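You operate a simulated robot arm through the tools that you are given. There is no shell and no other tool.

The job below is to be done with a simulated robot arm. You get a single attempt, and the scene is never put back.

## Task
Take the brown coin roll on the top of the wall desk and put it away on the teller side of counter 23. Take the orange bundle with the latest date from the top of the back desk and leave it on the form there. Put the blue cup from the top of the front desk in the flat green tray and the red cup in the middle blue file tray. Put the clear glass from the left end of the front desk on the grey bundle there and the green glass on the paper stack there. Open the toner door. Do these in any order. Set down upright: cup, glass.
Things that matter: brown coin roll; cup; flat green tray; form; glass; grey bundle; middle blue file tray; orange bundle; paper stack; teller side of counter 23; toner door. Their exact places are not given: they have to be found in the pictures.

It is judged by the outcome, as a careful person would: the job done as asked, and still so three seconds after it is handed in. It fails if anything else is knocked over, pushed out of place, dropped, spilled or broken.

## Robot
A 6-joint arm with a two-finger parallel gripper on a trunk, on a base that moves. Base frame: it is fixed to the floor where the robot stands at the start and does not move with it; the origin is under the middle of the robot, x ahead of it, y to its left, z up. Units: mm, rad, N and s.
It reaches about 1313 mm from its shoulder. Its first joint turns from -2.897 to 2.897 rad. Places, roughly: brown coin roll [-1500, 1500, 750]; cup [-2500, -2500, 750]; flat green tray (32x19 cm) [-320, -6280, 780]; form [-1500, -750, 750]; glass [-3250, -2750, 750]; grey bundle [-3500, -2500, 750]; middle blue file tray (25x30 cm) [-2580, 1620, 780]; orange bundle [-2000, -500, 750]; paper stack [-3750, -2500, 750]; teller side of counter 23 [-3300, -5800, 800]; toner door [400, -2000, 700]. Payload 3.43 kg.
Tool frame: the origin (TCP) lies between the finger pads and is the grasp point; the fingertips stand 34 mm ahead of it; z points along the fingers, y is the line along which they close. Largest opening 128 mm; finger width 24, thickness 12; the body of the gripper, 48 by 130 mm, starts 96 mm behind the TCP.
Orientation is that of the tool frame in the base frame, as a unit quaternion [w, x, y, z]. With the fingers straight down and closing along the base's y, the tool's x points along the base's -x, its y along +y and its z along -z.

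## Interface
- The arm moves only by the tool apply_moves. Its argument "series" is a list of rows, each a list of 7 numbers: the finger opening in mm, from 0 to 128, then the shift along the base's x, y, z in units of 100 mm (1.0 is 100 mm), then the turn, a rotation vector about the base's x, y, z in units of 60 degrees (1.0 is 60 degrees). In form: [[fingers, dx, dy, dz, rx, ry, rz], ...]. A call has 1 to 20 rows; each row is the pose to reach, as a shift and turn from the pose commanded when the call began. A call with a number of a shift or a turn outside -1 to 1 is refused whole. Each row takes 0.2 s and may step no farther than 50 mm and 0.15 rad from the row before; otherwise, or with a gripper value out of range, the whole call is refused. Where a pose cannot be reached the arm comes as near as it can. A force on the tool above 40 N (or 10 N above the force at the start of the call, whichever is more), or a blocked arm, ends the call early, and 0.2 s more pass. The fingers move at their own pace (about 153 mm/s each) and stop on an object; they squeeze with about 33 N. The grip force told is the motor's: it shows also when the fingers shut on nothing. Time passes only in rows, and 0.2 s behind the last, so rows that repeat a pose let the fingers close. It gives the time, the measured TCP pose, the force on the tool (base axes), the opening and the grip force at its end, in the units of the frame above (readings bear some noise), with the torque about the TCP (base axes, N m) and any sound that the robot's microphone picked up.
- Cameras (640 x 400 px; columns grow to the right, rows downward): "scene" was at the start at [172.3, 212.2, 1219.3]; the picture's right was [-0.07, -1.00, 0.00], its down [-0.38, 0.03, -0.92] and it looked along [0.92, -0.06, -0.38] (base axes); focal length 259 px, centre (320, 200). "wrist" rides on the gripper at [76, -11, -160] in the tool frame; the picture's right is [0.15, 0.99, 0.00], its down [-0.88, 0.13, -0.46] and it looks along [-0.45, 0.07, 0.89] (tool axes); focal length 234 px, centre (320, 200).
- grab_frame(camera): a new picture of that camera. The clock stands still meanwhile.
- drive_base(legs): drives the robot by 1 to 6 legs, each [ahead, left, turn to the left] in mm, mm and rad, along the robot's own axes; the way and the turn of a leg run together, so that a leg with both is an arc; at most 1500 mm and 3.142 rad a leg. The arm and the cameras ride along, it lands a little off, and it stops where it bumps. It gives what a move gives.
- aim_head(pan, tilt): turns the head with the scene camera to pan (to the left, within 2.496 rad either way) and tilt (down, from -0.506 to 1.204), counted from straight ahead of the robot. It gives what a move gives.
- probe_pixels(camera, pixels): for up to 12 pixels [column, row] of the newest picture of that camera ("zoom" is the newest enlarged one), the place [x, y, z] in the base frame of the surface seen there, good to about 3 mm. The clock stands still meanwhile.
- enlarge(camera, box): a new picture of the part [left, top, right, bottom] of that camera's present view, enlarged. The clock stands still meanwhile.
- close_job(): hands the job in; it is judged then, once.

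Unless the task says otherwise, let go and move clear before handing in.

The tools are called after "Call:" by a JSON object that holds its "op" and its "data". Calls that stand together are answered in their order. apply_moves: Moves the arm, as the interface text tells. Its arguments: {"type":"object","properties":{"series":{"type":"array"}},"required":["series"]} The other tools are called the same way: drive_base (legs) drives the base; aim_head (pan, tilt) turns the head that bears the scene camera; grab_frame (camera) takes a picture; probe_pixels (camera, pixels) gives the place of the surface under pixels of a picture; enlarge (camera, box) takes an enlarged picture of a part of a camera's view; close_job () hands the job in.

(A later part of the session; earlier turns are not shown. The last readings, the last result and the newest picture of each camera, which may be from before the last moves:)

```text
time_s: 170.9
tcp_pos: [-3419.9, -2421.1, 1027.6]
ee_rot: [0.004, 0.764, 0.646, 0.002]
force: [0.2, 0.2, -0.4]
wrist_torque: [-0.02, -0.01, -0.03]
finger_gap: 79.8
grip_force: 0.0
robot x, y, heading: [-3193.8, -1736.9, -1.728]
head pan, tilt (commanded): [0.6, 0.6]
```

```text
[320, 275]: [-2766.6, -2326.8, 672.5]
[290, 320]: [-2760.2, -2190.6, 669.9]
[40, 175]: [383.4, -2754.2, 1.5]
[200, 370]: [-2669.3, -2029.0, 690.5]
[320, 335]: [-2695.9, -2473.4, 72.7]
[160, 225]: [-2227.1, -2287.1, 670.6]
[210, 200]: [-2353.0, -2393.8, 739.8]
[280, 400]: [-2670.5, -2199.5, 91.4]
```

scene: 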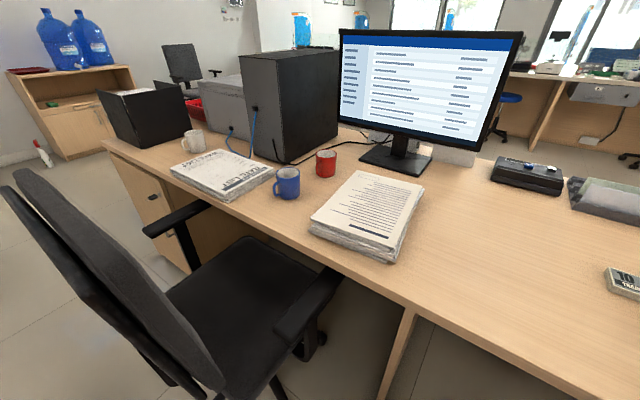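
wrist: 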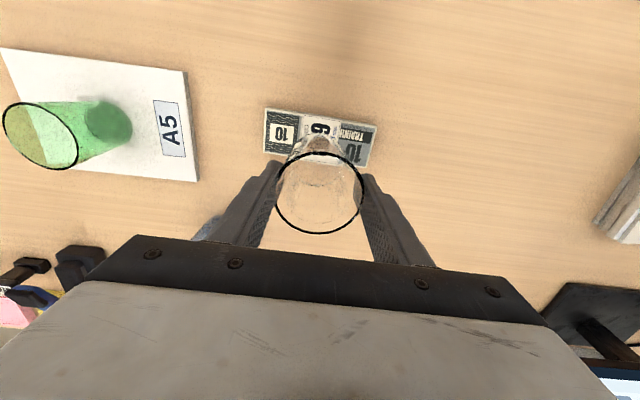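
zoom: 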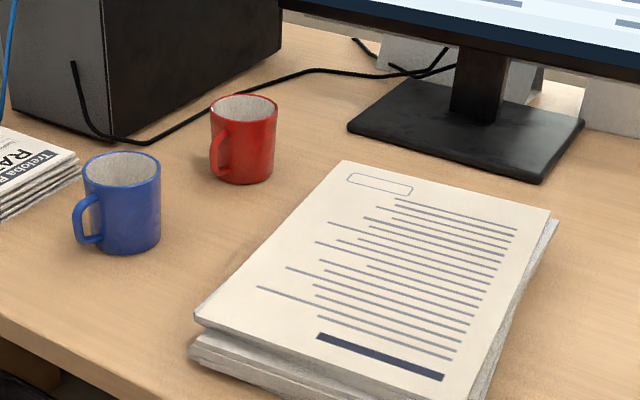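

Blue cup centre ≈(-2572,-2516) R 35, red cup ≈(-2620,-2690), both with handles toward +y, so closing along the desk's length is right. I'll shift the base left 120 mm and bring the arm over.

Call:
{"op": "drive_base", "data": {"legs": [[0, 120, 0]]}}

Call:
{"op": "apply_moves", "data": {"series": [[80, 0.45, 0, 0, 0, 0, 0], [90, 0.9, 0, 0, 0, 0, 0], [90, 1, 0, 0, 0, 0, 0]]}}

Call:
{"op": "apply_moves", "data": {"series": [[90, 0.45, 0, 0, 0, 0, 0], [90, 0.9, 0, 0, 0, 0, 0], [90, 1, 0, 0, 0, 0, 0]]}}

Call:
{"op": "apply_moves", "data": {"series": [[90, 0.45, 0, 0, 0, 0, 0], [90, 0.9, 0, 0, 0, 0, 0], [90, 1, 0, 0, 0, 0, 0]]}}

Call:
{"op": "apply_moves", "data": {"series": [[90, 0.45, 0, 0, 0, 0, 0], [90, 0.9, 0, 0, 0, 0, 0], [90, 1, 0, 0, 0, 0, 0]]}}

```text
time_s: 172.2
tcp_pos: [-3299.6, -2441.5, 1029.0]
ee_rot: [0.004, 0.764, 0.645, 0.002]
force: [0.5, 0.2, 0.1]
wrist_torque: [-0.02, 0.02, 0.0]
finger_gap: 80.0
grip_force: 0.2
robot x, y, heading: [-3071.7, -1757.1, -1.729]
head pan, tilt (commanded): [0.6, 0.6]
```

```text
time_s: 173.0
tcp_pos: [-3198.9, -2440.0, 1027.9]
ee_rot: [0.004, 0.764, 0.646, 0.002]
force: [-0.3, -0.9, 1.7]
wrist_torque: [0.01, -0.02, 0.04]
finger_gap: 90.0
grip_force: 0.1
robot x, y, heading: [-3072.4, -1758.0, -1.728]
head pan, tilt (commanded): [0.6, 0.6]
```

```text
time_s: 173.8
tcp_pos: [-3098.2, -2442.1, 1027.5]
ee_rot: [0.004, 0.763, 0.646, 0.003]
force: [0.8, 0.2, 0.3]
wrist_torque: [0.01, -0.02, -0.04]
finger_gap: 90.0
grip_force: 0.1
robot x, y, heading: [-3072.7, -1758.7, -1.728]
head pan, tilt (commanded): [0.6, 0.6]
```

```text
time_s: 174.6
tcp_pos: [-3000.9, -2441.5, 1026.3]
ee_rot: [0.004, 0.765, 0.645, 0.002]
force: [0.2, 0.6, -0.5]
wrist_torque: [0.01, 0.0, 0.0]
finger_gap: 89.9
grip_force: 0.0
robot x, y, heading: [-3074.8, -1756.6, -1.726]
head pan, tilt (commanded): [0.6, 0.6]
```

```text
time_s: 175.4
tcp_pos: [-2901.8, -2442.3, 1028.2]
ee_rot: [0.004, 0.764, 0.645, 0.002]
force: [-0.5, 1.2, 0.1]
wrist_torque: [0.01, -0.04, 0.0]
finger_gap: 90.1
grip_force: 0.0
robot x, y, heading: [-3073.2, -1753.4, -1.73]
head pan, tilt (commanded): [0.6, 0.6]
```

Moving on to hover above the blue cup.

Call:
{"op": "apply_moves", "data": {"series": [[90, 0.45, -0.1, 0, 0, 0, 0], [90, 0.9, -0.2, 0, 0, 0, 0], [90, 1, -0.25, 0, 0, 0, 0]]}}

Call:
{"op": "apply_moves", "data": {"series": [[90, 0.45, -0.1, 0, 0, 0, 0], [90, 0.9, -0.2, 0, 0, 0, 0], [90, 1, -0.25, 0, 0, 0, 0]]}}

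Call:
{"op": "apply_moves", "data": {"series": [[90, 0.45, -0.1, 0, 0, 0, 0], [90, 0.9, -0.2, 0, 0, 0, 0], [90, 1, -0.25, 0, 0, 0, 0]]}}

Call:
{"op": "apply_moves", "data": {"series": [[90, 0.2, 0, -0.3, 0, 0, 0], [90, 0.3, 0, -0.6, 0, 0, 0]]}}

Call:
{"op": "grab_frame", "data": {"camera": "wrist"}}

Call:
{"op": "grab_frame", "data": {"camera": "scene"}}

```text
time_s: 176.2
tcp_pos: [-2800.4, -2466.8, 1027.8]
ee_rot: [0.004, 0.764, 0.646, 0.003]
force: [0.1, 0.2, 0.0]
wrist_torque: [0.01, -0.04, 0.02]
finger_gap: 89.7
grip_force: 0.0
robot x, y, heading: [-3075.7, -1755.3, -1.731]
head pan, tilt (commanded): [0.6, 0.6]
```

```text
time_s: 177.0
tcp_pos: [-2698.5, -2492.8, 1029.1]
ee_rot: [0.004, 0.764, 0.645, 0.002]
force: [-0.3, -0.1, 0.4]
wrist_torque: [0.01, -0.01, 0.01]
finger_gap: 90.1
grip_force: 0.0
robot x, y, heading: [-3073.6, -1758.3, -1.727]
head pan, tilt (commanded): [0.6, 0.6]
```

```text
time_s: 177.8
tcp_pos: [-2598.5, -2515.6, 1027.8]
ee_rot: [0.003, 0.764, 0.645, 0.002]
force: [0.4, -0.5, 0.5]
wrist_torque: [0.01, 0.01, -0.01]
finger_gap: 90.2
grip_force: 0.0
robot x, y, heading: [-3072.6, -1759.0, -1.727]
head pan, tilt (commanded): [0.6, 0.6]
```

```text
time_s: 178.4
tcp_pos: [-2568.2, -2516.3, 968.4]
ee_rot: [0.004, 0.763, 0.646, 0.002]
force: [0.8, 0.2, 1.1]
wrist_torque: [-0.03, 0.0, -0.01]
finger_gap: 90.0
grip_force: 0.0
robot x, y, heading: [-3074.8, -1760.2, -1.729]
head pan, tilt (commanded): [0.6, 0.6]
```

```text
taken
```

wrist: 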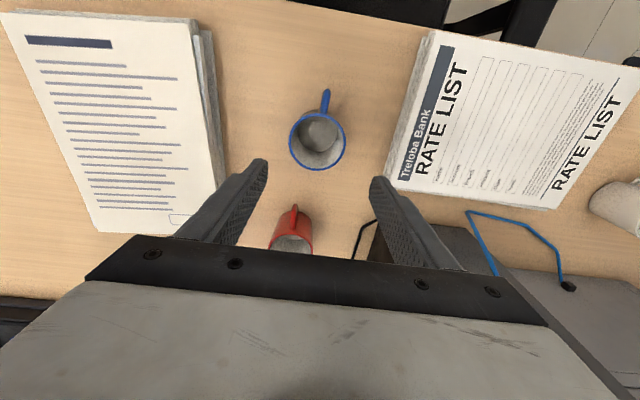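

```text
taken
```

scene: 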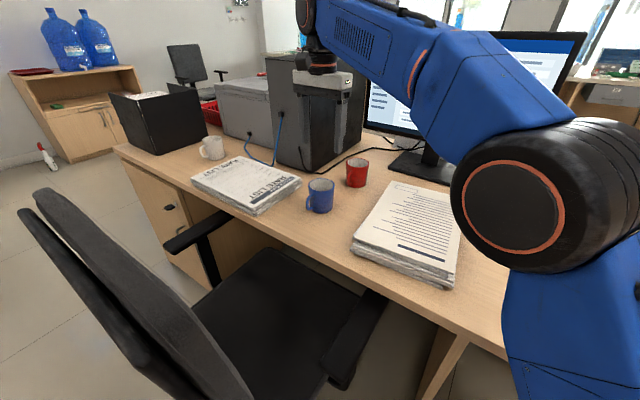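

The blue cup rim is at wrist (317,142) with paper stacks on both sides. I'll probe the rim and the stack edges.

Call:
{"op": "probe_pixels", "data": {"camera": "wrist", "pixels": [[290, 142], [344, 142], [317, 170], [325, 100], [395, 170], [415, 110], [388, 185], [225, 180], [212, 110], [270, 235], [310, 235], [295, 212]]}}

```text
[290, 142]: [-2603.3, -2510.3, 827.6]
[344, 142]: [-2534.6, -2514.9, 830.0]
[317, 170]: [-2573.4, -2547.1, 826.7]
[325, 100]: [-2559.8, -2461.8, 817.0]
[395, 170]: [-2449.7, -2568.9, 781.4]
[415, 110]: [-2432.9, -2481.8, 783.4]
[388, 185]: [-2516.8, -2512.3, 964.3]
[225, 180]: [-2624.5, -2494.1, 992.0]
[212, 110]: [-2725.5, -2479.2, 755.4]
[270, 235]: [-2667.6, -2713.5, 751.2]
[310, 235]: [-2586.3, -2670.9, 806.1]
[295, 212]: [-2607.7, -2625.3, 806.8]
```

Cup centre (-2569,-2513). I'll descend to z≈800 with ±45 mm fingers and close.

Call:
{"op": "apply_moves", "data": {"series": [[96, -0.01, 0.03, -0.4, 0, 0, 0], [96, -0.01, 0.03, -0.8, 0, 0, 0], [96, -0.01, 0.03, -1, 0, 0, 0]]}}

Call:
{"op": "apply_moves", "data": {"series": [[96, 0, 0, -0.35, 0, 0, 0], [96, 0, 0, -0.68, 0, 0, 0], [85, 0, 0, -0.68, 0, 0, 0], [40, 0, 0, -0.68, 0, 0, 0], [0, 0, 0, -0.68, 0, 0, 0], [0, 0, 0, -0.68, 0, 0, 0]]}}

Call:
{"op": "apply_moves", "data": {"series": [[0, 0, 0, 0.03, 0, 0, 0], [0, 0, 0, 0.07, 0, 0, 0], [0, 0, 0, 0.12, 0, 0, 0], [0, 0, 0, 0.2, 0, 0, 0]]}}

Call:
{"op": "grab_frame", "data": {"camera": "wrist"}}

Call:
{"op": "grab_frame", "data": {"camera": "scene"}}

```text
time_s: 179.2
tcp_pos: [-2571.0, -2513.0, 868.8]
ee_rot: [0.004, 0.764, 0.645, 0.001]
force: [-0.4, -0.6, 0.8]
wrist_torque: [-0.01, 0.01, 0.01]
finger_gap: 96.0
grip_force: 0.0
robot x, y, heading: [-3076.8, -1759.0, -1.728]
head pan, tilt (commanded): [0.6, 0.6]
```

```text
time_s: 180.6
tcp_pos: [-2572.2, -2514.1, 801.6]
ee_rot: [0.004, 0.763, 0.646, 0.002]
force: [1.3, -0.3, 1.5]
wrist_torque: [0.01, 0.03, -0.02]
finger_gap: 71.9
grip_force: 32.7
robot x, y, heading: [-3072.3, -1758.4, -1.73]
head pan, tilt (commanded): [0.6, 0.6]
```

```text
time_s: 181.6
tcp_pos: [-2571.3, -2513.5, 819.9]
ee_rot: [0.004, 0.764, 0.645, 0.002]
force: [-0.2, -0.7, -1.8]
wrist_torque: [0.03, 0.0, 0.0]
finger_gap: 71.9
grip_force: 32.9
robot x, y, heading: [-3075.3, -1756.4, -1.731]
head pan, tilt (commanded): [0.6, 0.6]
```

```text
taken
```

wrist: 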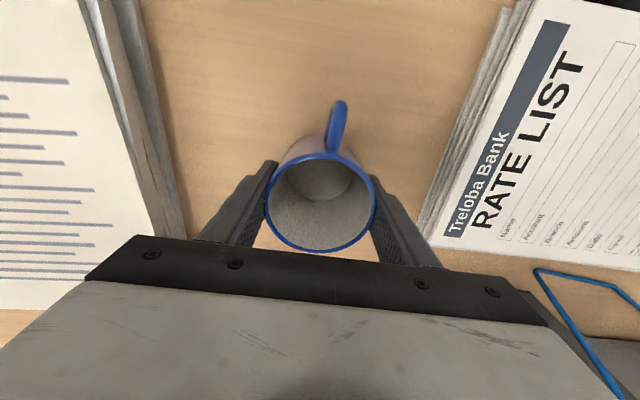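

```text
taken
```

scene: 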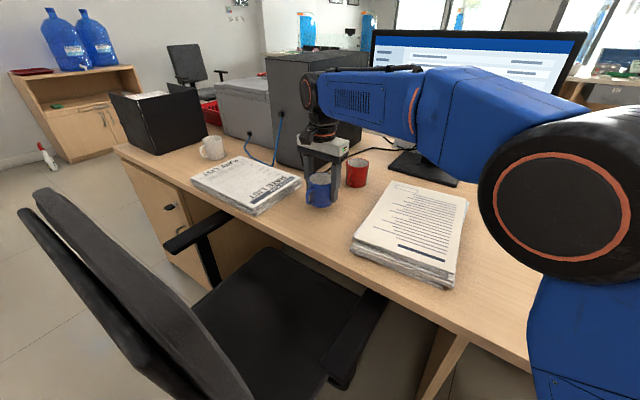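

The blue cup is held (gap 71.9, Fz −1.8). I'll raise it and bring it back in front of the robot for travel.

Call:
{"op": "apply_moves", "data": {"series": [[0, 0, 0, 0.2, 0, 0, 0], [0, 0, 0, 0.4, 0, 0, 0], [0, 0, 0, 0.6, 0, 0, 0], [0, 0, 0, 0.8, 0, 0, 0], [0, 0, 0, 1, 0, 0, 0]]}}

Call:
{"op": "apply_moves", "data": {"series": [[0, -0.15, 0.05, 0.2, 0, 0, 0], [0, -0.35, 0.1, 0.4, 0, 0, 0], [0, -0.55, 0.15, 0.6, 0, 0, 0], [0, -0.75, 0.2, 0.8, 0, 0, 0], [0, -1, 0.28, 1, 0, 0, 0]]}}

Call:
{"op": "apply_moves", "data": {"series": [[0, -0.25, 0.08, 0, 0, 0, 0], [0, -0.5, 0.15, 0, 0, 0, 0], [0, -0.75, 0.22, 0, 0, 0, 0], [0, -1, 0.3, 0, 0, 0, 0]]}}

Call:
{"op": "apply_moves", "data": {"series": [[0, -0.25, 0.08, 0, 0, 0, 0], [0, -0.5, 0.15, 0, 0, 0, 0], [0, -0.75, 0.22, 0, 0, 0, 0], [0, -1, 0.3, 0, 0, 0, 0]]}}

Call:
{"op": "apply_moves", "data": {"series": [[0, -0.25, 0.08, 0, 0, 0, 0], [0, -0.5, 0.15, 0, 0, 0, 0], [0, -0.75, 0.22, 0, 0, 0, 0], [0, -1, 0.3, 0, 0, 0, 0]]}}

Call:
{"op": "apply_moves", "data": {"series": [[0, -0.25, 0.08, 0, 0, 0, 0], [0, -0.5, 0.15, 0, 0, 0, 0], [0, -0.75, 0.22, 0, 0, 0, 0], [0, -1, 0.3, 0, 0, 0, 0]]}}

Call:
{"op": "apply_moves", "data": {"series": [[0, -0.2, 0.08, 0, 0, 0, 0], [0, -0.4, 0.15, 0, 0, 0, 0]]}}

Call:
{"op": "grab_frame", "data": {"camera": "wrist"}}

```text
time_s: 182.8
tcp_pos: [-2571.0, -2513.4, 919.7]
ee_rot: [0.003, 0.763, 0.646, 0.001]
force: [0.2, 0.0, -2.9]
wrist_torque: [0.02, 0.0, -0.01]
finger_gap: 71.9
grip_force: 32.5
robot x, y, heading: [-3070.6, -1761.0, -1.731]
head pan, tilt (commanded): [0.6, 0.6]
```

```text
time_s: 184.0
tcp_pos: [-2669.2, -2484.8, 1021.2]
ee_rot: [0.003, 0.763, 0.646, 0.001]
force: [1.0, -0.3, -2.6]
wrist_torque: [0.05, 0.02, -0.04]
finger_gap: 71.8
grip_force: 33.1
robot x, y, heading: [-3074.8, -1757.0, -1.729]
head pan, tilt (commanded): [0.6, 0.6]
```

```text
time_s: 185.0
tcp_pos: [-2768.4, -2455.4, 1019.5]
ee_rot: [0.004, 0.764, 0.646, 0.003]
force: [0.2, 0.1, -1.9]
wrist_torque: [-0.03, 0.02, 0.0]
finger_gap: 71.6
grip_force: 33.2
robot x, y, heading: [-3071.4, -1758.0, -1.728]
head pan, tilt (commanded): [0.6, 0.6]
```

```text
time_s: 186.0
tcp_pos: [-2870.8, -2425.2, 1023.8]
ee_rot: [0.004, 0.764, 0.646, 0.002]
force: [-0.2, -0.4, -1.8]
wrist_torque: [0.03, 0.04, -0.01]
finger_gap: 71.6
grip_force: 33.2
robot x, y, heading: [-3074.8, -1759.2, -1.729]
head pan, tilt (commanded): [0.6, 0.6]
```

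```text
time_s: 187.0
tcp_pos: [-2970.8, -2395.4, 1022.7]
ee_rot: [0.004, 0.764, 0.646, 0.002]
force: [0.7, 0.3, -2.9]
wrist_torque: [0.02, 0.01, -0.05]
finger_gap: 71.7
grip_force: 32.1
robot x, y, heading: [-3074.1, -1759.7, -1.728]
head pan, tilt (commanded): [0.6, 0.6]
```

```text
time_s: 188.0
tcp_pos: [-3071.7, -2366.0, 1020.6]
ee_rot: [0.004, 0.764, 0.645, 0.002]
force: [1.1, -0.7, -2.3]
wrist_torque: [0.01, 0.0, -0.03]
finger_gap: 71.8
grip_force: 32.9
robot x, y, heading: [-3072.5, -1756.1, -1.732]
head pan, tilt (commanded): [0.6, 0.6]
```

```text
time_s: 188.6
tcp_pos: [-3110.9, -2351.7, 1019.4]
ee_rot: [0.004, 0.764, 0.646, 0.003]
force: [0.0, -0.2, -2.9]
wrist_torque: [0.05, -0.03, 0.01]
finger_gap: 71.5
grip_force: 32.7
robot x, y, heading: [-3071.5, -1756.6, -1.732]
head pan, tilt (commanded): [0.6, 0.6]
```

```text
taken
```

wrist: 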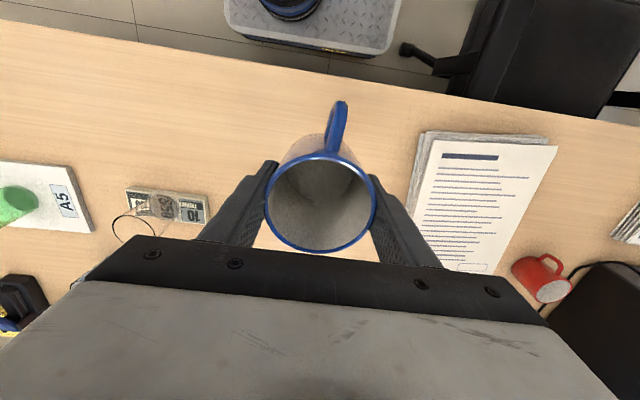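

The cup rides at 594 mm ahead. I'll raise it another 100 mm so it clears the chair back, then back off, turn left and drive out along the corridor.

Call:
{"op": "apply_moves", "data": {"series": [[0, 0, 0, 0.25, 0, 0, 0], [0, 0, 0, 0.5, 0, 0, 0], [0, 0, 0, 0.75, 0, 0, 0], [0, 0, 0, 1, 0, 0, 0]]}}

Call:
{"op": "drive_base", "data": {"legs": [[-180, 0, 0], [0, 0, 1.571]]}}

Call:
{"op": "aim_head", "data": {"pan": 0.0, "tilt": 0.4}}

Call:
{"op": "grab_frame", "data": {"camera": "scene"}}

```text
time_s: 189.6
tcp_pos: [-3109.4, -2351.5, 1119.9]
ee_rot: [0.004, 0.764, 0.646, 0.002]
force: [0.8, 0.9, -1.2]
wrist_torque: [-0.04, 0.02, -0.01]
finger_gap: 71.6
grip_force: 32.9
robot x, y, heading: [-3074.1, -1759.5, -1.73]
head pan, tilt (commanded): [0.6, 0.6]
```

```text
time_s: 194.9
tcp_pos: [-2451.6, -1626.5, 1121.1]
ee_rot: [0.002, 0.088, 0.996, 0.003]
force: [0.5, 0.5, -2.6]
wrist_torque: [-0.01, -0.04, -0.02]
finger_gap: 71.7
grip_force: 32.9
robot x, y, heading: [-3042.4, -1580.4, -0.165]
head pan, tilt (commanded): [0.6, 0.6]
```

```text
time_s: 195.9
tcp_pos: [-2453.4, -1625.3, 1120.6]
ee_rot: [0.001, 0.09, 0.996, 0.004]
force: [0.8, -0.5, -1.6]
wrist_torque: [0.02, -0.05, 0.06]
finger_gap: 71.9
grip_force: 32.8
robot x, y, heading: [-3044.3, -1579.7, -0.171]
head pan, tilt (commanded): [0.0, 0.4]
```

```text
taken
```

scene: 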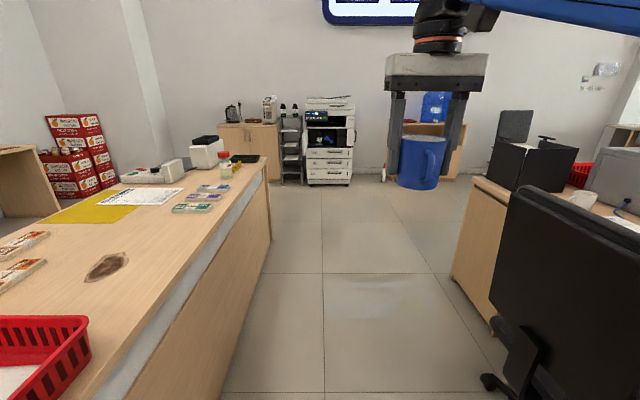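

The way ahead is clear and the toner door is seen open in the distance. I'll drive out of the corridor and turn right toward the teller counters.

Call:
{"op": "drive_base", "data": {"legs": [[1100, 110, 0], [1100, 0, 0], [0, 0, -1.571]]}}

Call:
{"op": "aim_head", "data": {"pan": 0.1, "tilt": 0.2}}

Call:
{"op": "grab_frame", "data": {"camera": "scene"}}

```text
time_s: 210.5
tcp_pos: [-941.7, -2417.4, 1121.8]
ee_rot: [0.004, 0.772, 0.636, 0.002]
force: [0.1, 0.2, -2.3]
wrist_torque: [-0.03, -0.02, 0.02]
finger_gap: 71.9
grip_force: 33.1
robot x, y, heading: [-888.5, -1822.3, -1.761]
head pan, tilt (commanded): [0.0, 0.4]
```

```text
time_s: 211.2
tcp_pos: [-941.7, -2416.4, 1119.6]
ee_rot: [0.004, 0.772, 0.636, 0.002]
force: [-0.4, -0.4, -3.1]
wrist_torque: [-0.01, 0.01, 0.01]
finger_gap: 71.7
grip_force: 33.3
robot x, y, heading: [-887.7, -1825.0, -1.755]
head pan, tilt (commanded): [0.099, 0.201]
```

```text
taken
```

scene: 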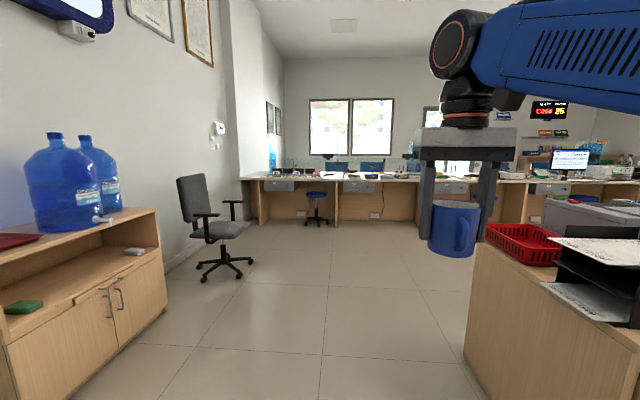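

The teller counters lie ahead (row 175), with a chair on the left at (220,240). I'll probe these for a path.

Call:
{"op": "probe_pixels", "data": {"camera": "scene", "pixels": [[220, 268], [252, 272], [205, 285], [318, 222], [262, 222], [336, 222], [430, 200], [275, 185], [360, 187], [450, 187], [300, 320], [470, 360]]}}

Call:
{"op": "enlarge", "data": {"camera": "scene", "box": [230, 140, 430, 235]}}

```text
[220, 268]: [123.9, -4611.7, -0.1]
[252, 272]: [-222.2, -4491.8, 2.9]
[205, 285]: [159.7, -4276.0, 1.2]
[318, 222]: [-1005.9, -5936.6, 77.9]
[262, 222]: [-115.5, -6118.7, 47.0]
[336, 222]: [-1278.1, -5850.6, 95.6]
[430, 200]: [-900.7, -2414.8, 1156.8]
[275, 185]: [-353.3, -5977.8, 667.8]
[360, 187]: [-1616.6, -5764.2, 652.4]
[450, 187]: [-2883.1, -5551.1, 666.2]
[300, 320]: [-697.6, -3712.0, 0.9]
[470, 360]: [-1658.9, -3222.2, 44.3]
```

```text
3.20 times, centred on (330, 188) of scene
```

zoom: 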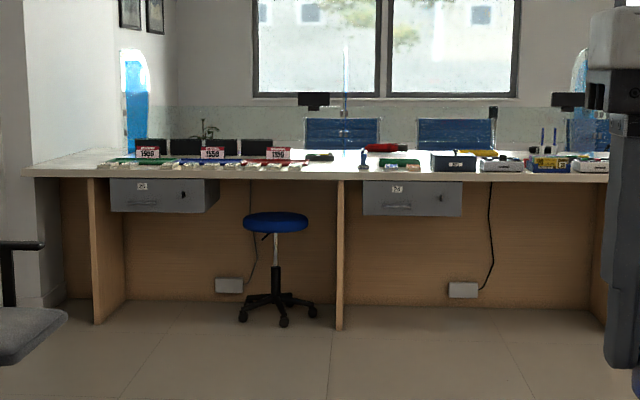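

The route is open: the left chair spans x −280…320 near y −4450. I'll drive diagonally to about (−650,−4700).

Call:
{"op": "drive_base", "data": {"legs": [[1392, 383, 0], [1392, 383, 0.012]]}}

Call:
{"op": "aim_head", "data": {"pan": 0.15, "tilt": 0.3}}

Call:
{"op": "grab_frame", "data": {"camera": "scene"}}

Call:
{"op": "enlarge", "data": {"camera": "scene", "box": [130, 100, 330, 225]}}

```text
time_s: 225.1
tcp_pos: [-638.0, -5269.9, 1121.2]
ee_rot: [0.004, 0.763, 0.646, 0.002]
force: [0.0, -0.2, -1.7]
wrist_torque: [-0.01, 0.02, -0.01]
finger_gap: 71.7
grip_force: 32.8
robot x, y, heading: [-601.8, -4676.0, -1.729]
head pan, tilt (commanded): [0.099, 0.201]
```

```text
time_s: 225.7
tcp_pos: [-637.5, -5270.8, 1120.9]
ee_rot: [0.003, 0.763, 0.647, 0.002]
force: [-0.7, 0.5, -2.2]
wrist_torque: [-0.02, -0.01, 0.03]
finger_gap: 71.8
grip_force: 33.2
robot x, y, heading: [-605.6, -4676.4, -1.723]
head pan, tilt (commanded): [0.15, 0.3]
```

```text
taken
```

scene: 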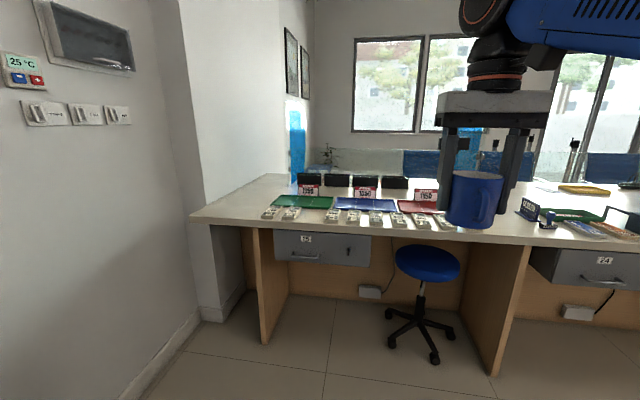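

```text
3.20 times, centred on (230, 162) of scene
```

zoom: 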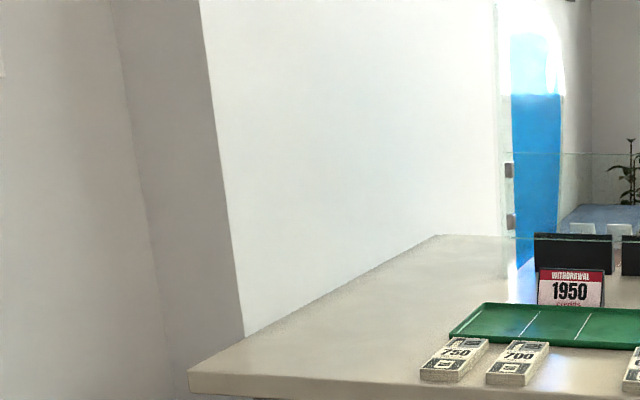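

The flat green tray is at (303,202) on counter 25, with bundles in front of it. I'll enlarge and probe the tray.

Call:
{"op": "enlarge", "data": {"camera": "scene", "box": [240, 160, 440, 260]}}

Call:
{"op": "probe_pixels", "data": {"camera": "zoom", "pixels": [[120, 112], [300, 115], [280, 150], [100, 148], [200, 130], [90, 165], [210, 82], [110, 70], [60, 170], [300, 230], [150, 170], [300, 180]]}}

Call:
{"op": "probe_pixels", "data": {"camera": "scene", "pixels": [[195, 215], [225, 305], [203, 320], [265, 335], [260, 180], [405, 340], [435, 355], [320, 245]]}}

```text
3.20 times, centred on (340, 210) of scene
```

zoom: 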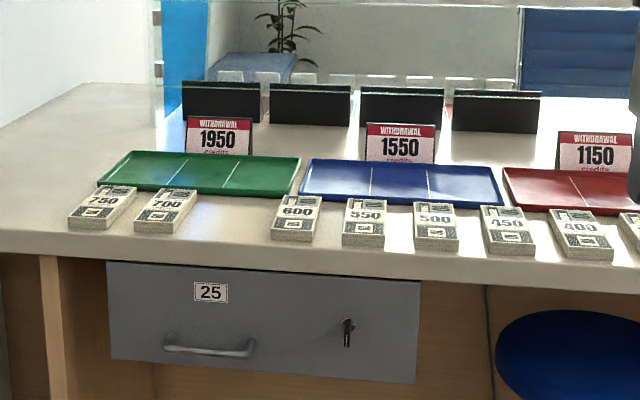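

```text
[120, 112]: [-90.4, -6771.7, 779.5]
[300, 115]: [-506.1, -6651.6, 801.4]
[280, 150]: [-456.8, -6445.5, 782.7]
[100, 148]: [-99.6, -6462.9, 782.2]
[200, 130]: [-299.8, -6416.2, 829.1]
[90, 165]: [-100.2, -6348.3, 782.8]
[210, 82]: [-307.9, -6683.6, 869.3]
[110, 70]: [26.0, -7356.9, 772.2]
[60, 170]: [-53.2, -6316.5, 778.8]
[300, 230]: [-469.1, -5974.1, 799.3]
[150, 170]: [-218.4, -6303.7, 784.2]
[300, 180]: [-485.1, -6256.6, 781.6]
```

```text
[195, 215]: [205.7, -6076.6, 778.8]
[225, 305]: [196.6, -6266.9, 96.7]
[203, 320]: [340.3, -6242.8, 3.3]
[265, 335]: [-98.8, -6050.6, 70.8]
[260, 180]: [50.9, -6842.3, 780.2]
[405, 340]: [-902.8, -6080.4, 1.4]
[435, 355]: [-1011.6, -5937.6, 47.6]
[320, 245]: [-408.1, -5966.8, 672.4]
```

Counter top is at z≈780. I'll probe the green tray's corners and rim precisely.

Call:
{"op": "probe_pixels", "data": {"camera": "zoom", "pixels": [[136, 153], [299, 158], [291, 193], [100, 184], [200, 172], [250, 175], [130, 165], [220, 150], [100, 210], [165, 212], [295, 220], [215, 140]]}}

```text
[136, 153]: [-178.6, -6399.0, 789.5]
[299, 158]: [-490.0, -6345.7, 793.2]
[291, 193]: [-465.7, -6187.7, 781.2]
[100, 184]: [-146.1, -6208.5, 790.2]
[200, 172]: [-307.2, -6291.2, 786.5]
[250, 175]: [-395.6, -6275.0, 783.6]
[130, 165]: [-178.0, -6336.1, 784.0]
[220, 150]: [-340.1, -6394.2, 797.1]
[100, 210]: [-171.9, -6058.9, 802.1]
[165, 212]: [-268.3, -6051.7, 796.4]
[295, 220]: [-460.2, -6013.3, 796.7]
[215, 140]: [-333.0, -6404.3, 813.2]
```

The tray centre is about (-322,-6290), floor z≈785. I'll drive ahead past the chair, shift left, and stop just before the counter.

Call:
{"op": "drive_base", "data": {"legs": [[500, 0, 0], [0, 430, 0], [235, 0, -0.012]]}}

Call:
{"op": "aim_head", "data": {"pan": 0.0, "tilt": 0.6}}

Call:
{"op": "grab_frame", "data": {"camera": "scene"}}

```text
time_s: 230.5
tcp_pos: [-347.1, -5813.4, 1119.5]
ee_rot: [0.004, 0.764, 0.645, 0.003]
force: [1.0, 0.0, -2.2]
wrist_torque: [0.0, 0.03, 0.02]
finger_gap: 71.6
grip_force: 33.5
robot x, y, heading: [-313.5, -5219.6, -1.73]
head pan, tilt (commanded): [0.15, 0.3]
stopped in leg 2: the robot was blocked; the commanded pose is now the measured one
```

```text
time_s: 231.3
tcp_pos: [-346.7, -5813.5, 1120.8]
ee_rot: [0.004, 0.763, 0.646, 0.003]
force: [-0.3, 0.8, -2.6]
wrist_torque: [0.0, -0.03, -0.03]
finger_gap: 71.7
grip_force: 32.7
robot x, y, heading: [-314.6, -5221.9, -1.73]
head pan, tilt (commanded): [0.0, 0.6]
```

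```text
taken
```

scene: 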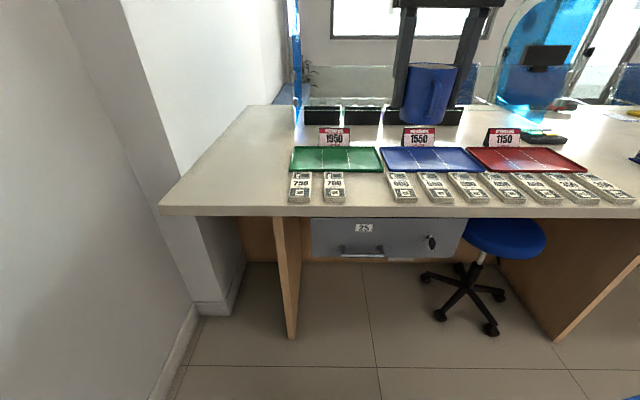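

The base was blocked while moving left at (-314,-5220). I'll look left and behind to see what it touched.

Call:
{"op": "aim_head", "data": {"pan": 1.9, "tilt": 0.6}}

Call:
{"op": "grab_frame", "data": {"camera": "scene"}}

Call:
{"op": "aim_head", "data": {"pan": 1.0, "tilt": 0.9}}

Call:
{"op": "grab_frame", "data": {"camera": "scene"}}

```text
time_s: 233.2
tcp_pos: [-345.3, -5813.6, 1121.4]
ee_rot: [0.004, 0.764, 0.646, 0.003]
force: [0.1, -0.6, -1.7]
wrist_torque: [0.02, 0.02, 0.02]
finger_gap: 71.7
grip_force: 32.7
robot x, y, heading: [-310.9, -5222.8, -1.732]
head pan, tilt (commanded): [1.901, 0.6]
```

```text
taken
```

scene: 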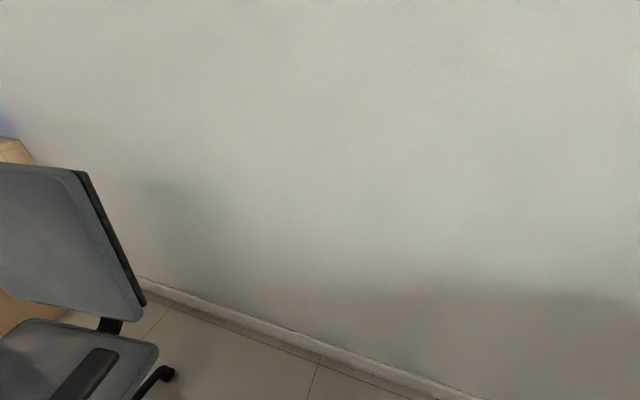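

```text
time_s: 234.4
tcp_pos: [-346.9, -5814.4, 1120.6]
ee_rot: [0.004, 0.764, 0.645, 0.003]
force: [0.6, 0.3, -2.8]
wrist_torque: [0.01, -0.02, -0.01]
finger_gap: 71.8
grip_force: 33.3
robot x, y, heading: [-310.0, -5219.8, -1.728]
head pan, tilt (commanded): [1.0, 0.901]
```

```text
taken
```

scene: 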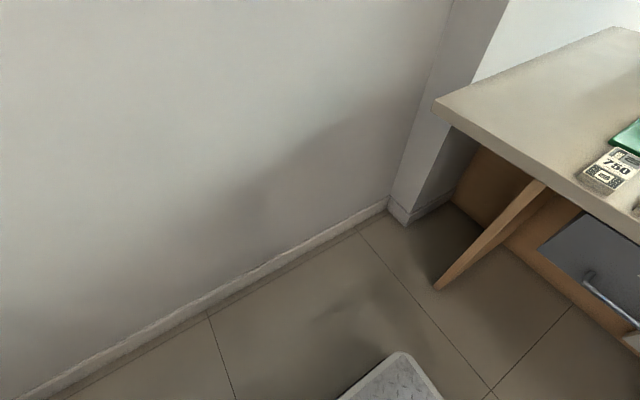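

The left side is free; the chair behind-left may have been touched. I'll look further back.

Call:
{"op": "aim_head", "data": {"pan": 2.45, "tilt": 0.8}}

Call:
{"op": "grab_frame", "data": {"camera": "scene"}}

Call:
{"op": "probe_pixels", "data": {"camera": "scene", "pixels": [[200, 100], [250, 150], [300, 200], [150, 200], [350, 250], [200, 300], [100, 100], [400, 150], [300, 120], [260, 260], [320, 320], [450, 250]]}}

```text
time_s: 236.0
tcp_pos: [-347.1, -5813.5, 1119.8]
ee_rot: [0.004, 0.764, 0.645, 0.002]
force: [0.8, -0.2, -1.9]
wrist_torque: [0.0, 0.0, 0.04]
finger_gap: 71.7
grip_force: 33.0
robot x, y, heading: [-312.4, -5215.6, -1.726]
head pan, tilt (commanded): [2.45, 0.799]
```

```text
taken
```

scene: 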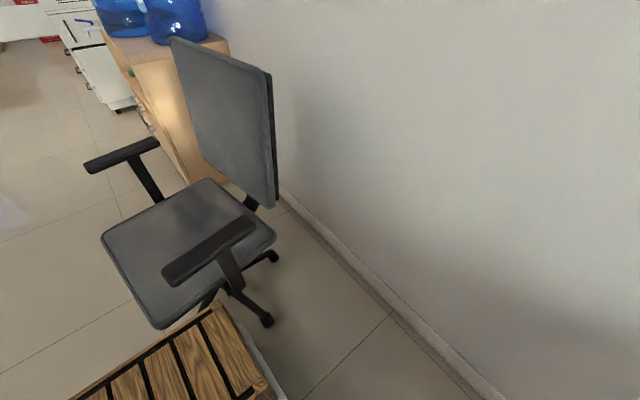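

```text
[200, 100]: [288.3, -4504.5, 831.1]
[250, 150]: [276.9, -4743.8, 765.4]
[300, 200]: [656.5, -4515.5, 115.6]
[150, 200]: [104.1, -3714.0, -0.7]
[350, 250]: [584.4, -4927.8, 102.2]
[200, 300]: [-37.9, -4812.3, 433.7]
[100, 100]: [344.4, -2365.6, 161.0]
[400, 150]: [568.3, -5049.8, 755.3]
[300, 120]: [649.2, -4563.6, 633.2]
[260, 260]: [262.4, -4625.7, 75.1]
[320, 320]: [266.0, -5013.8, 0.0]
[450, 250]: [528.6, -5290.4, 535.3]
```

The rear crate just touched the chair seat's front edge near (-38,-4812); it stopped at contact. I'll pull straight ahead away from it to the counter.

Call:
{"op": "drive_base", "data": {"legs": [[250, 0, -0.012]]}}

Call:
{"op": "grab_frame", "data": {"camera": "scene"}}

Call:
{"op": "aim_head", "data": {"pan": 0.2, "tilt": 0.7}}

Call:
{"op": "grab_frame", "data": {"camera": "scene"}}

```text
time_s: 237.8
tcp_pos: [-391.6, -6059.2, 1119.3]
ee_rot: [0.004, 0.766, 0.643, 0.001]
force: [-0.1, -0.9, -2.3]
wrist_torque: [-0.02, 0.0, -0.02]
finger_gap: 71.5
grip_force: 33.1
robot x, y, heading: [-351.9, -5462.6, -1.735]
head pan, tilt (commanded): [2.45, 0.799]
```

```text
taken
```

scene: 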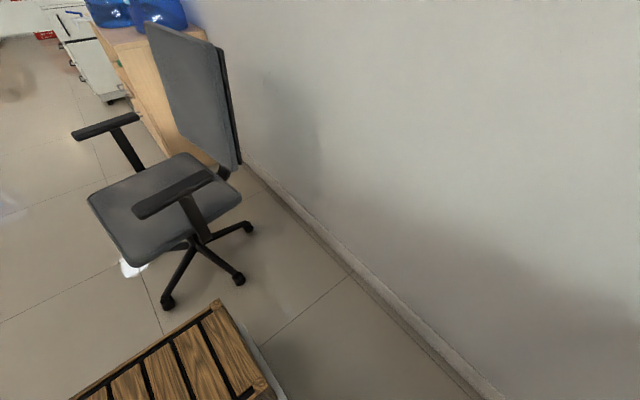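

```text
time_s: 239.9
tcp_pos: [-392.1, -6058.5, 1120.3]
ee_rot: [0.005, 0.766, 0.643, 0.002]
force: [-0.4, 0.4, -2.0]
wrist_torque: [-0.01, -0.02, -0.01]
finger_gap: 71.4
grip_force: 33.2
robot x, y, heading: [-349.4, -5469.3, -1.736]
head pan, tilt (commanded): [0.201, 0.7]
```

```text
taken
```

scene: 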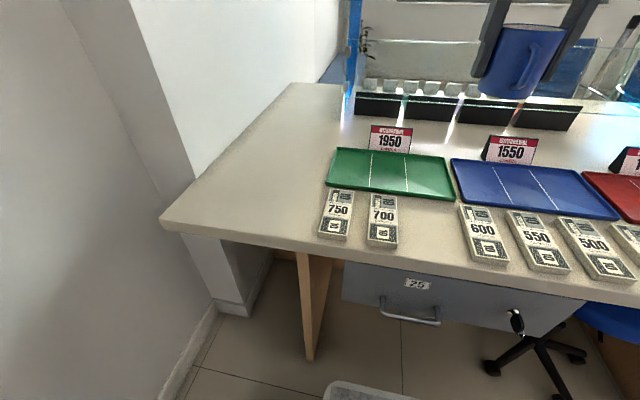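

The chair stands normally. The green tray is close now; I'll probe its corners and floor.

Call:
{"op": "probe_pixels", "data": {"camera": "scene", "pixels": [[336, 150], [446, 159], [455, 197], [328, 183], [390, 172], [350, 170], [430, 180], [390, 190], [390, 155], [340, 215], [380, 222], [430, 235]]}}

```text
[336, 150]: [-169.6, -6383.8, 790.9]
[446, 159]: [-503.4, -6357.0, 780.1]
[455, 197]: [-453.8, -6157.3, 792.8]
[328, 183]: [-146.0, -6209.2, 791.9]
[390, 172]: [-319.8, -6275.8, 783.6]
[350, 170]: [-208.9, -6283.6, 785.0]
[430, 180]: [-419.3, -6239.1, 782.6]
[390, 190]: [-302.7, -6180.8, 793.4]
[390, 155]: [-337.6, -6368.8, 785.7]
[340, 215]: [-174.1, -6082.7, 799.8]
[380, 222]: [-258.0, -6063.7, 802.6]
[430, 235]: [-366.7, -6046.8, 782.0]
```

Tray centre ≈(-316,-6278), floor z 783.5. I'll carry the cup over the tray centre and start lowering.

Call:
{"op": "apply_moves", "data": {"series": [[0, 0.08, -0.2, 0, 0, 0, 0], [0, 0.16, -0.45, 0, 0, 0, 0], [0, 0.24, -0.7, 0, 0, 0, 0], [0, 0.35, -1, 0, 0, 0, 0]]}}

Call:
{"op": "apply_moves", "data": {"series": [[0, 0.1, -0.25, -0.1, 0, 0, 0], [0, 0.2, -0.5, -0.3, 0, 0, 0], [0, 0.3, -0.75, -0.5, 0, 0, 0], [0, 0.4, -1, -0.7, 0, 0, 0], [0, 0.4, -1, -0.9, 0, 0, 0]]}}

Call:
{"op": "apply_moves", "data": {"series": [[0, 0, -0.1, -0.2, 0, 0, 0], [0, 0, -0.19, -0.4, 0, 0, 0], [0, 0, -0.19, -0.6, 0, 0, 0], [0, 0, -0.19, -0.8, 0, 0, 0], [0, 0, -0.19, -1, 0, 0, 0]]}}

Call:
{"op": "grab_frame", "data": {"camera": "scene"}}

Call:
{"op": "grab_frame", "data": {"camera": "wrist"}}

```text
time_s: 240.9
tcp_pos: [-357.9, -6159.0, 1117.8]
ee_rot: [0.005, 0.766, 0.643, 0.0]
force: [0.1, 1.1, -1.6]
wrist_torque: [-0.06, -0.03, 0.0]
finger_gap: 71.3
grip_force: 33.0
robot x, y, heading: [-349.9, -5464.4, -1.738]
head pan, tilt (commanded): [0.201, 0.7]
```

```text
time_s: 242.1
tcp_pos: [-317.6, -6258.1, 1030.9]
ee_rot: [0.004, 0.766, 0.643, 0.003]
force: [-0.1, 0.2, -1.9]
wrist_torque: [-0.05, 0.01, 0.02]
finger_gap: 71.5
grip_force: 32.8
robot x, y, heading: [-351.7, -5465.2, -1.734]
head pan, tilt (commanded): [0.201, 0.7]
```

```text
time_s: 243.3
tcp_pos: [-316.2, -6276.5, 929.1]
ee_rot: [0.005, 0.766, 0.643, 0.003]
force: [-0.2, 0.5, -1.9]
wrist_torque: [-0.04, 0.02, 0.04]
finger_gap: 71.5
grip_force: 32.6
robot x, y, heading: [-352.3, -5465.9, -1.733]
head pan, tilt (commanded): [0.201, 0.7]
```

```text
taken
```

scene: 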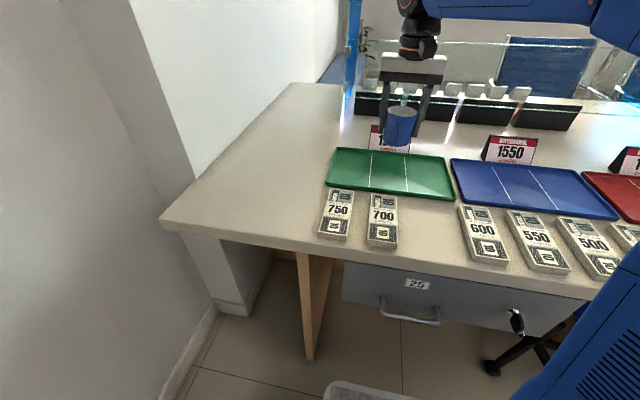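

```text
taken
```

wrist: 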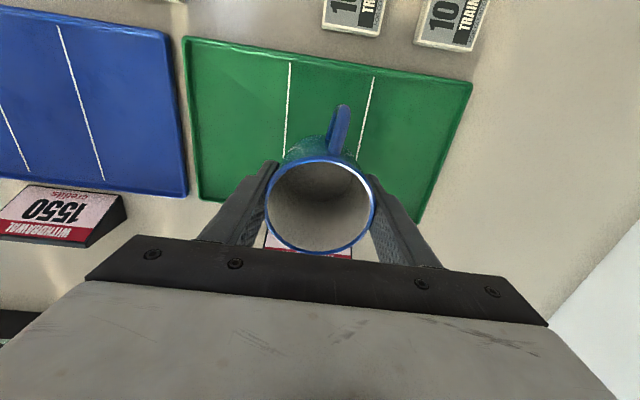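

The cup is above the tray. I'll lower it to ~4 mm above the tray floor, then in fine steps.

Call:
{"op": "apply_moves", "data": {"series": [[0, 0, 0, -0.2, 0, 0, 0], [0, 0, 0, -0.4, 0, 0, 0], [0, 0, 0, -0.6, 0, 0, 0], [0, 0, 0, -0.78, 0, 0, 0], [0, 0, 0, -0.88, 0, 0, 0]]}}

Call:
{"op": "apply_moves", "data": {"series": [[0, 0, 0, -0.015, 0, 0, 0], [0, 0, 0, -0.03, 0, 0, 0], [0, 0, 0, -0.045, 0, 0, 0]]}}

```text
time_s: 244.5
tcp_pos: [-316.1, -6277.1, 840.7]
ee_rot: [0.003, 0.766, 0.643, 0.002]
force: [0.1, -0.5, -1.8]
wrist_torque: [-0.06, -0.03, -0.01]
finger_gap: 71.4
grip_force: 33.0
robot x, y, heading: [-347.9, -5464.3, -1.739]
head pan, tilt (commanded): [0.201, 0.7]
```

```text
time_s: 245.3
tcp_pos: [-316.3, -6276.5, 838.6]
ee_rot: [0.004, 0.766, 0.643, 0.001]
force: [0.5, 1.1, -1.8]
wrist_torque: [-0.02, 0.02, -0.02]
finger_gap: 71.2
grip_force: 32.9
robot x, y, heading: [-348.1, -5466.9, -1.737]
head pan, tilt (commanded): [0.201, 0.7]
```

Call:
{"op": "apply_moves", "data": {"series": [[0, 0, 0, -0.01, 0, 0, 0], [0, 0, 0, -0.02, 0, 0, 0], [0, 0, 0, -0.03, 0, 0, 0]]}}

```text
time_s: 246.1
tcp_pos: [-315.8, -6278.0, 836.2]
ee_rot: [0.004, 0.766, 0.642, 0.002]
force: [-0.4, -0.4, -2.1]
wrist_torque: [-0.05, 0.02, 0.0]
finger_gap: 71.2
grip_force: 33.2
robot x, y, heading: [-351.4, -5463.4, -1.737]
head pan, tilt (commanded): [0.201, 0.7]
```

No contact yet at z 836 (Fz −2.1 N); I'll continue down in 1 mm steps.

Call:
{"op": "apply_moves", "data": {"series": [[0, 0, 0, -0.01, 0, 0, 0], [0, 0, 0, -0.02, 0, 0, 0], [0, 0, 0, -0.03, 0, 0, 0]]}}

```text
time_s: 246.9
tcp_pos: [-315.5, -6277.9, 833.3]
ee_rot: [0.005, 0.766, 0.643, 0.002]
force: [-1.1, -5.1, 26.2]
wrist_torque: [0.26, 0.0, 0.19]
finger_gap: 71.6
grip_force: 32.9
robot x, y, heading: [-350.9, -5468.2, -1.738]
head pan, tilt (commanded): [0.201, 0.7]
```

Contact with the tray floor (Fz +26 N). I'll ease up 1 mm, open the fingers and rise.

Call:
{"op": "apply_moves", "data": {"series": [[0, 0, 0, 0.01, 0, 0, 0], [75, 0, 0, 0.01, 0, 0, 0], [90, 0, 0, 0.01, 0, 0, 0], [100, 0, 0, 0.01, 0, 0, 0], [100, 0, 0, 0.1, 0, 0, 0], [100, 0, 0, 0.4, 0, 0, 0], [100, 0, 0, 0.7, 0, 0, 0], [100, 0, 0, 1, 0, 0, 0]]}}

Call:
{"op": "grab_frame", "data": {"camera": "scene"}}

Call:
{"op": "grab_frame", "data": {"camera": "wrist"}}

```text
time_s: 248.7
tcp_pos: [-317.0, -6277.6, 933.8]
ee_rot: [0.004, 0.766, 0.642, 0.003]
force: [0.3, 0.0, 0.2]
wrist_torque: [0.02, 0.03, -0.01]
finger_gap: 100.0
grip_force: 0.1
robot x, y, heading: [-355.4, -5462.7, -1.735]
head pan, tilt (commanded): [0.201, 0.7]
```

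```text
taken
```

scene: 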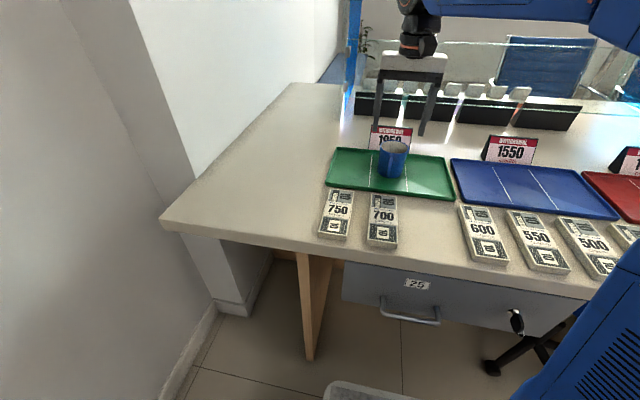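

```text
taken
```

wrist: 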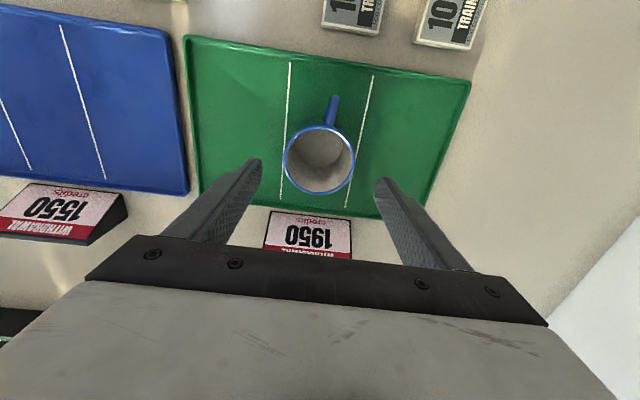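

The blue cup stands upright in the flat green tray. I'll tuck the arm and look along the counters toward number 23.

Call:
{"op": "apply_moves", "data": {"series": [[90, -0.1, 0.2, 0.4, 0, 0, 0], [80, -0.2, 0.5, 0.7, 0, 0, 0], [60, -0.3, 0.9, 0.9, 0, 0, 0]]}}

Call:
{"op": "apply_moves", "data": {"series": [[40, -0.15, 0.4, 0.1, 0, 0, 0], [40, -0.3, 0.8, 0.2, 0, 0, 0], [40, -0.4, 1, 0.2, 0, 0, 0]]}}

Call:
{"op": "aim_head", "data": {"pan": -0.9, "tilt": 0.3}}

Call:
{"op": "grab_frame", "data": {"camera": "scene"}}

```text
time_s: 249.5
tcp_pos: [-347.2, -6187.8, 1020.6]
ee_rot: [0.003, 0.766, 0.643, 0.002]
force: [-0.4, -0.4, -0.3]
wrist_torque: [0.09, 0.02, 0.0]
finger_gap: 60.1
grip_force: 0.0
robot x, y, heading: [-348.4, -5463.5, -1.734]
head pan, tilt (commanded): [0.201, 0.7]
```

```text
time_s: 250.3
tcp_pos: [-386.4, -6088.5, 1041.2]
ee_rot: [0.004, 0.766, 0.643, 0.002]
force: [0.8, -0.4, 0.0]
wrist_torque: [0.03, 0.0, 0.01]
finger_gap: 40.0
grip_force: 0.1
robot x, y, heading: [-352.9, -5466.4, -1.738]
head pan, tilt (commanded): [0.201, 0.7]
```

```text
time_s: 251.6
tcp_pos: [-386.3, -6086.6, 1040.8]
ee_rot: [0.004, 0.766, 0.643, 0.002]
force: [-0.8, 0.6, 0.2]
wrist_torque: [0.04, -0.02, 0.01]
finger_gap: 40.0
grip_force: 0.0
robot x, y, heading: [-351.4, -5465.5, -1.736]
head pan, tilt (commanded): [-0.901, 0.3]
```

```text
taken
```

scene: 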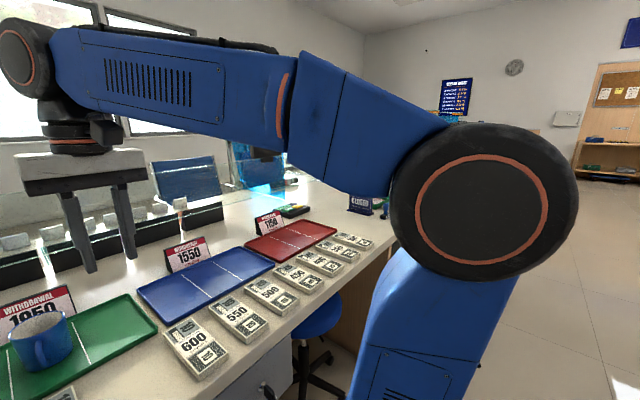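

The counter view is blocked by the arm. I'll back away carefully (chair behind-left), strafe right, and reverse to the area east of the front desk.

Call:
{"op": "drive_base", "data": {"legs": [[-150, 0, 0], [0, -700, 0]]}}

Call:
{"op": "aim_head", "data": {"pan": 2.4, "tilt": 0.5}}

Call:
{"op": "grab_frame", "data": {"camera": "scene"}}

Call:
{"op": "aim_head", "data": {"pan": -1.4, "tilt": 0.3}}

Call:
{"op": "grab_frame", "data": {"camera": "scene"}}

```text
time_s: 256.4
tcp_pos: [-1055.0, -5824.0, 1041.2]
ee_rot: [0.004, 0.767, 0.642, 0.002]
force: [-0.4, 0.2, -0.7]
wrist_torque: [0.02, 0.02, 0.01]
finger_gap: 39.8
grip_force: 0.1
robot x, y, heading: [-1018.6, -5202.1, -1.74]
head pan, tilt (commanded): [-0.901, 0.3]
```

```text
time_s: 259.2
tcp_pos: [-1054.3, -5823.0, 1041.8]
ee_rot: [0.004, 0.768, 0.641, 0.002]
force: [-0.2, -0.3, -0.4]
wrist_torque: [0.03, 0.01, 0.02]
finger_gap: 39.8
grip_force: 0.1
robot x, y, heading: [-1017.5, -5198.8, -1.741]
head pan, tilt (commanded): [2.4, 0.499]
```

```text
taken
```

scene: 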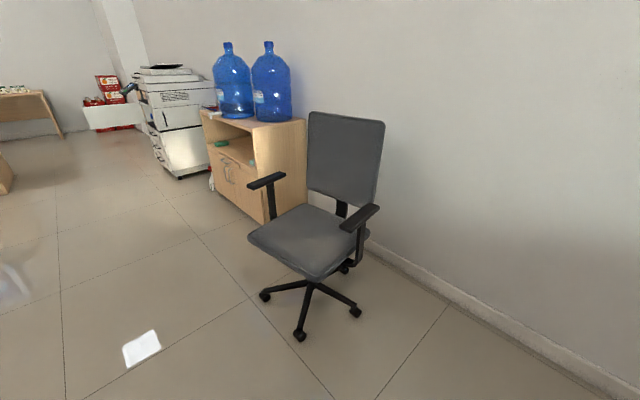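

```text
time_s: 262.4
tcp_pos: [-1052.9, -5822.0, 1040.1]
ee_rot: [0.004, 0.767, 0.642, 0.003]
force: [0.6, 0.6, 0.4]
wrist_torque: [0.01, 0.01, -0.02]
finger_gap: 39.9
grip_force: 0.2
robot x, y, heading: [-1018.9, -5199.7, -1.741]
head pan, tilt (commanded): [-1.4, 0.3]
```

```text
taken
```

scene: 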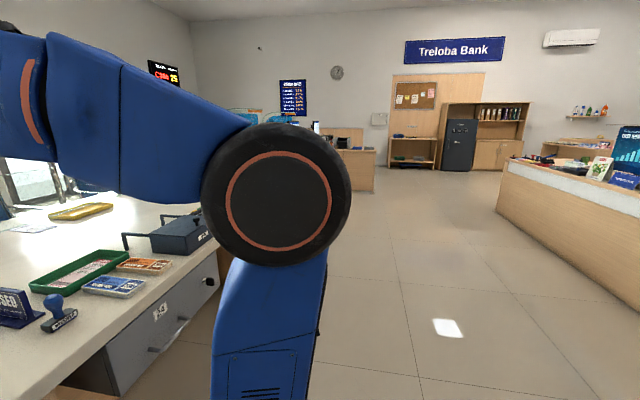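

The chair is standing as before. I'll reverse up the hall, turn right 0.79 rad, and move to a stand east of the front desk's chair.

Call:
{"op": "drive_base", "data": {"legs": [[-1500, 0, 0], [-1500, 0, 0], [-245, 0, 0], [0, 0, -0.79]]}}

Call:
{"op": "aim_head", "data": {"pan": 0.0, "tilt": 0.4}}

Call:
{"op": "grab_frame", "data": {"camera": "scene"}}

```text
time_s: 280.4
tcp_pos: [-914.4, -2384.6, 1040.9]
ee_rot: [0.005, 0.957, 0.289, 0.0]
force: [0.5, 0.3, 1.3]
wrist_torque: [0.01, 0.04, 0.01]
finger_gap: 40.0
grip_force: 0.1
robot x, y, heading: [-440.2, -1979.4, -2.546]
head pan, tilt (commanded): [-1.4, 0.3]
```

```text
time_s: 281.9
tcp_pos: [-916.2, -2382.8, 1041.1]
ee_rot: [0.005, 0.957, 0.289, 0.0]
force: [-0.4, 0.5, -0.5]
wrist_torque: [-0.03, 0.0, 0.01]
finger_gap: 40.0
grip_force: 0.0
robot x, y, heading: [-441.1, -1979.5, -2.544]
head pan, tilt (commanded): [0.0, 0.4]
```

```text
taken
```

scene: 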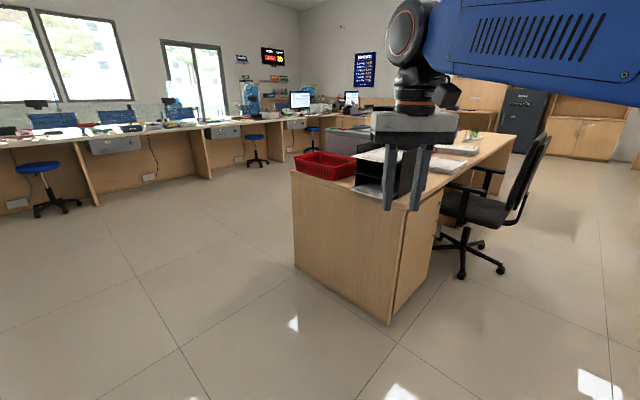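

I'll now drive to about (-1650,-1915) beside the front desk.

Call:
{"op": "drive_base", "data": {"legs": [[963, -733, 0]]}}

Call:
{"op": "aim_head", "data": {"pan": 0.0, "tilt": 0.6}}

Call:
{"op": "grab_frame", "data": {"camera": "scene"}}

```text
time_s: 288.0
tcp_pos: [-2105.8, -2333.4, 1040.5]
ee_rot: [0.005, 0.955, 0.296, 0.001]
force: [-0.2, 0.1, 0.2]
wrist_torque: [-0.02, 0.0, -0.02]
finger_gap: 39.6
grip_force: 0.1
robot x, y, heading: [-1633.5, -1921.6, -2.533]
head pan, tilt (commanded): [0.0, 0.4]
```

```text
time_s: 288.7
tcp_pos: [-2106.5, -2332.9, 1041.5]
ee_rot: [0.005, 0.955, 0.295, 0.001]
force: [0.2, -0.1, 0.1]
wrist_torque: [-0.02, -0.02, 0.03]
finger_gap: 39.9
grip_force: 0.0
robot x, y, heading: [-1635.1, -1924.2, -2.533]
head pan, tilt (commanded): [0.0, 0.6]
```

```text
taken
```

scene: 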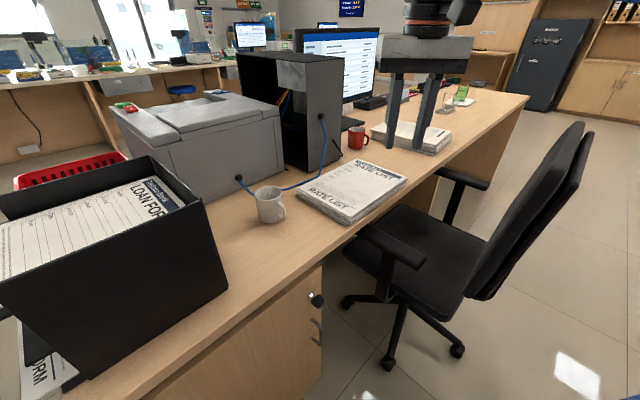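

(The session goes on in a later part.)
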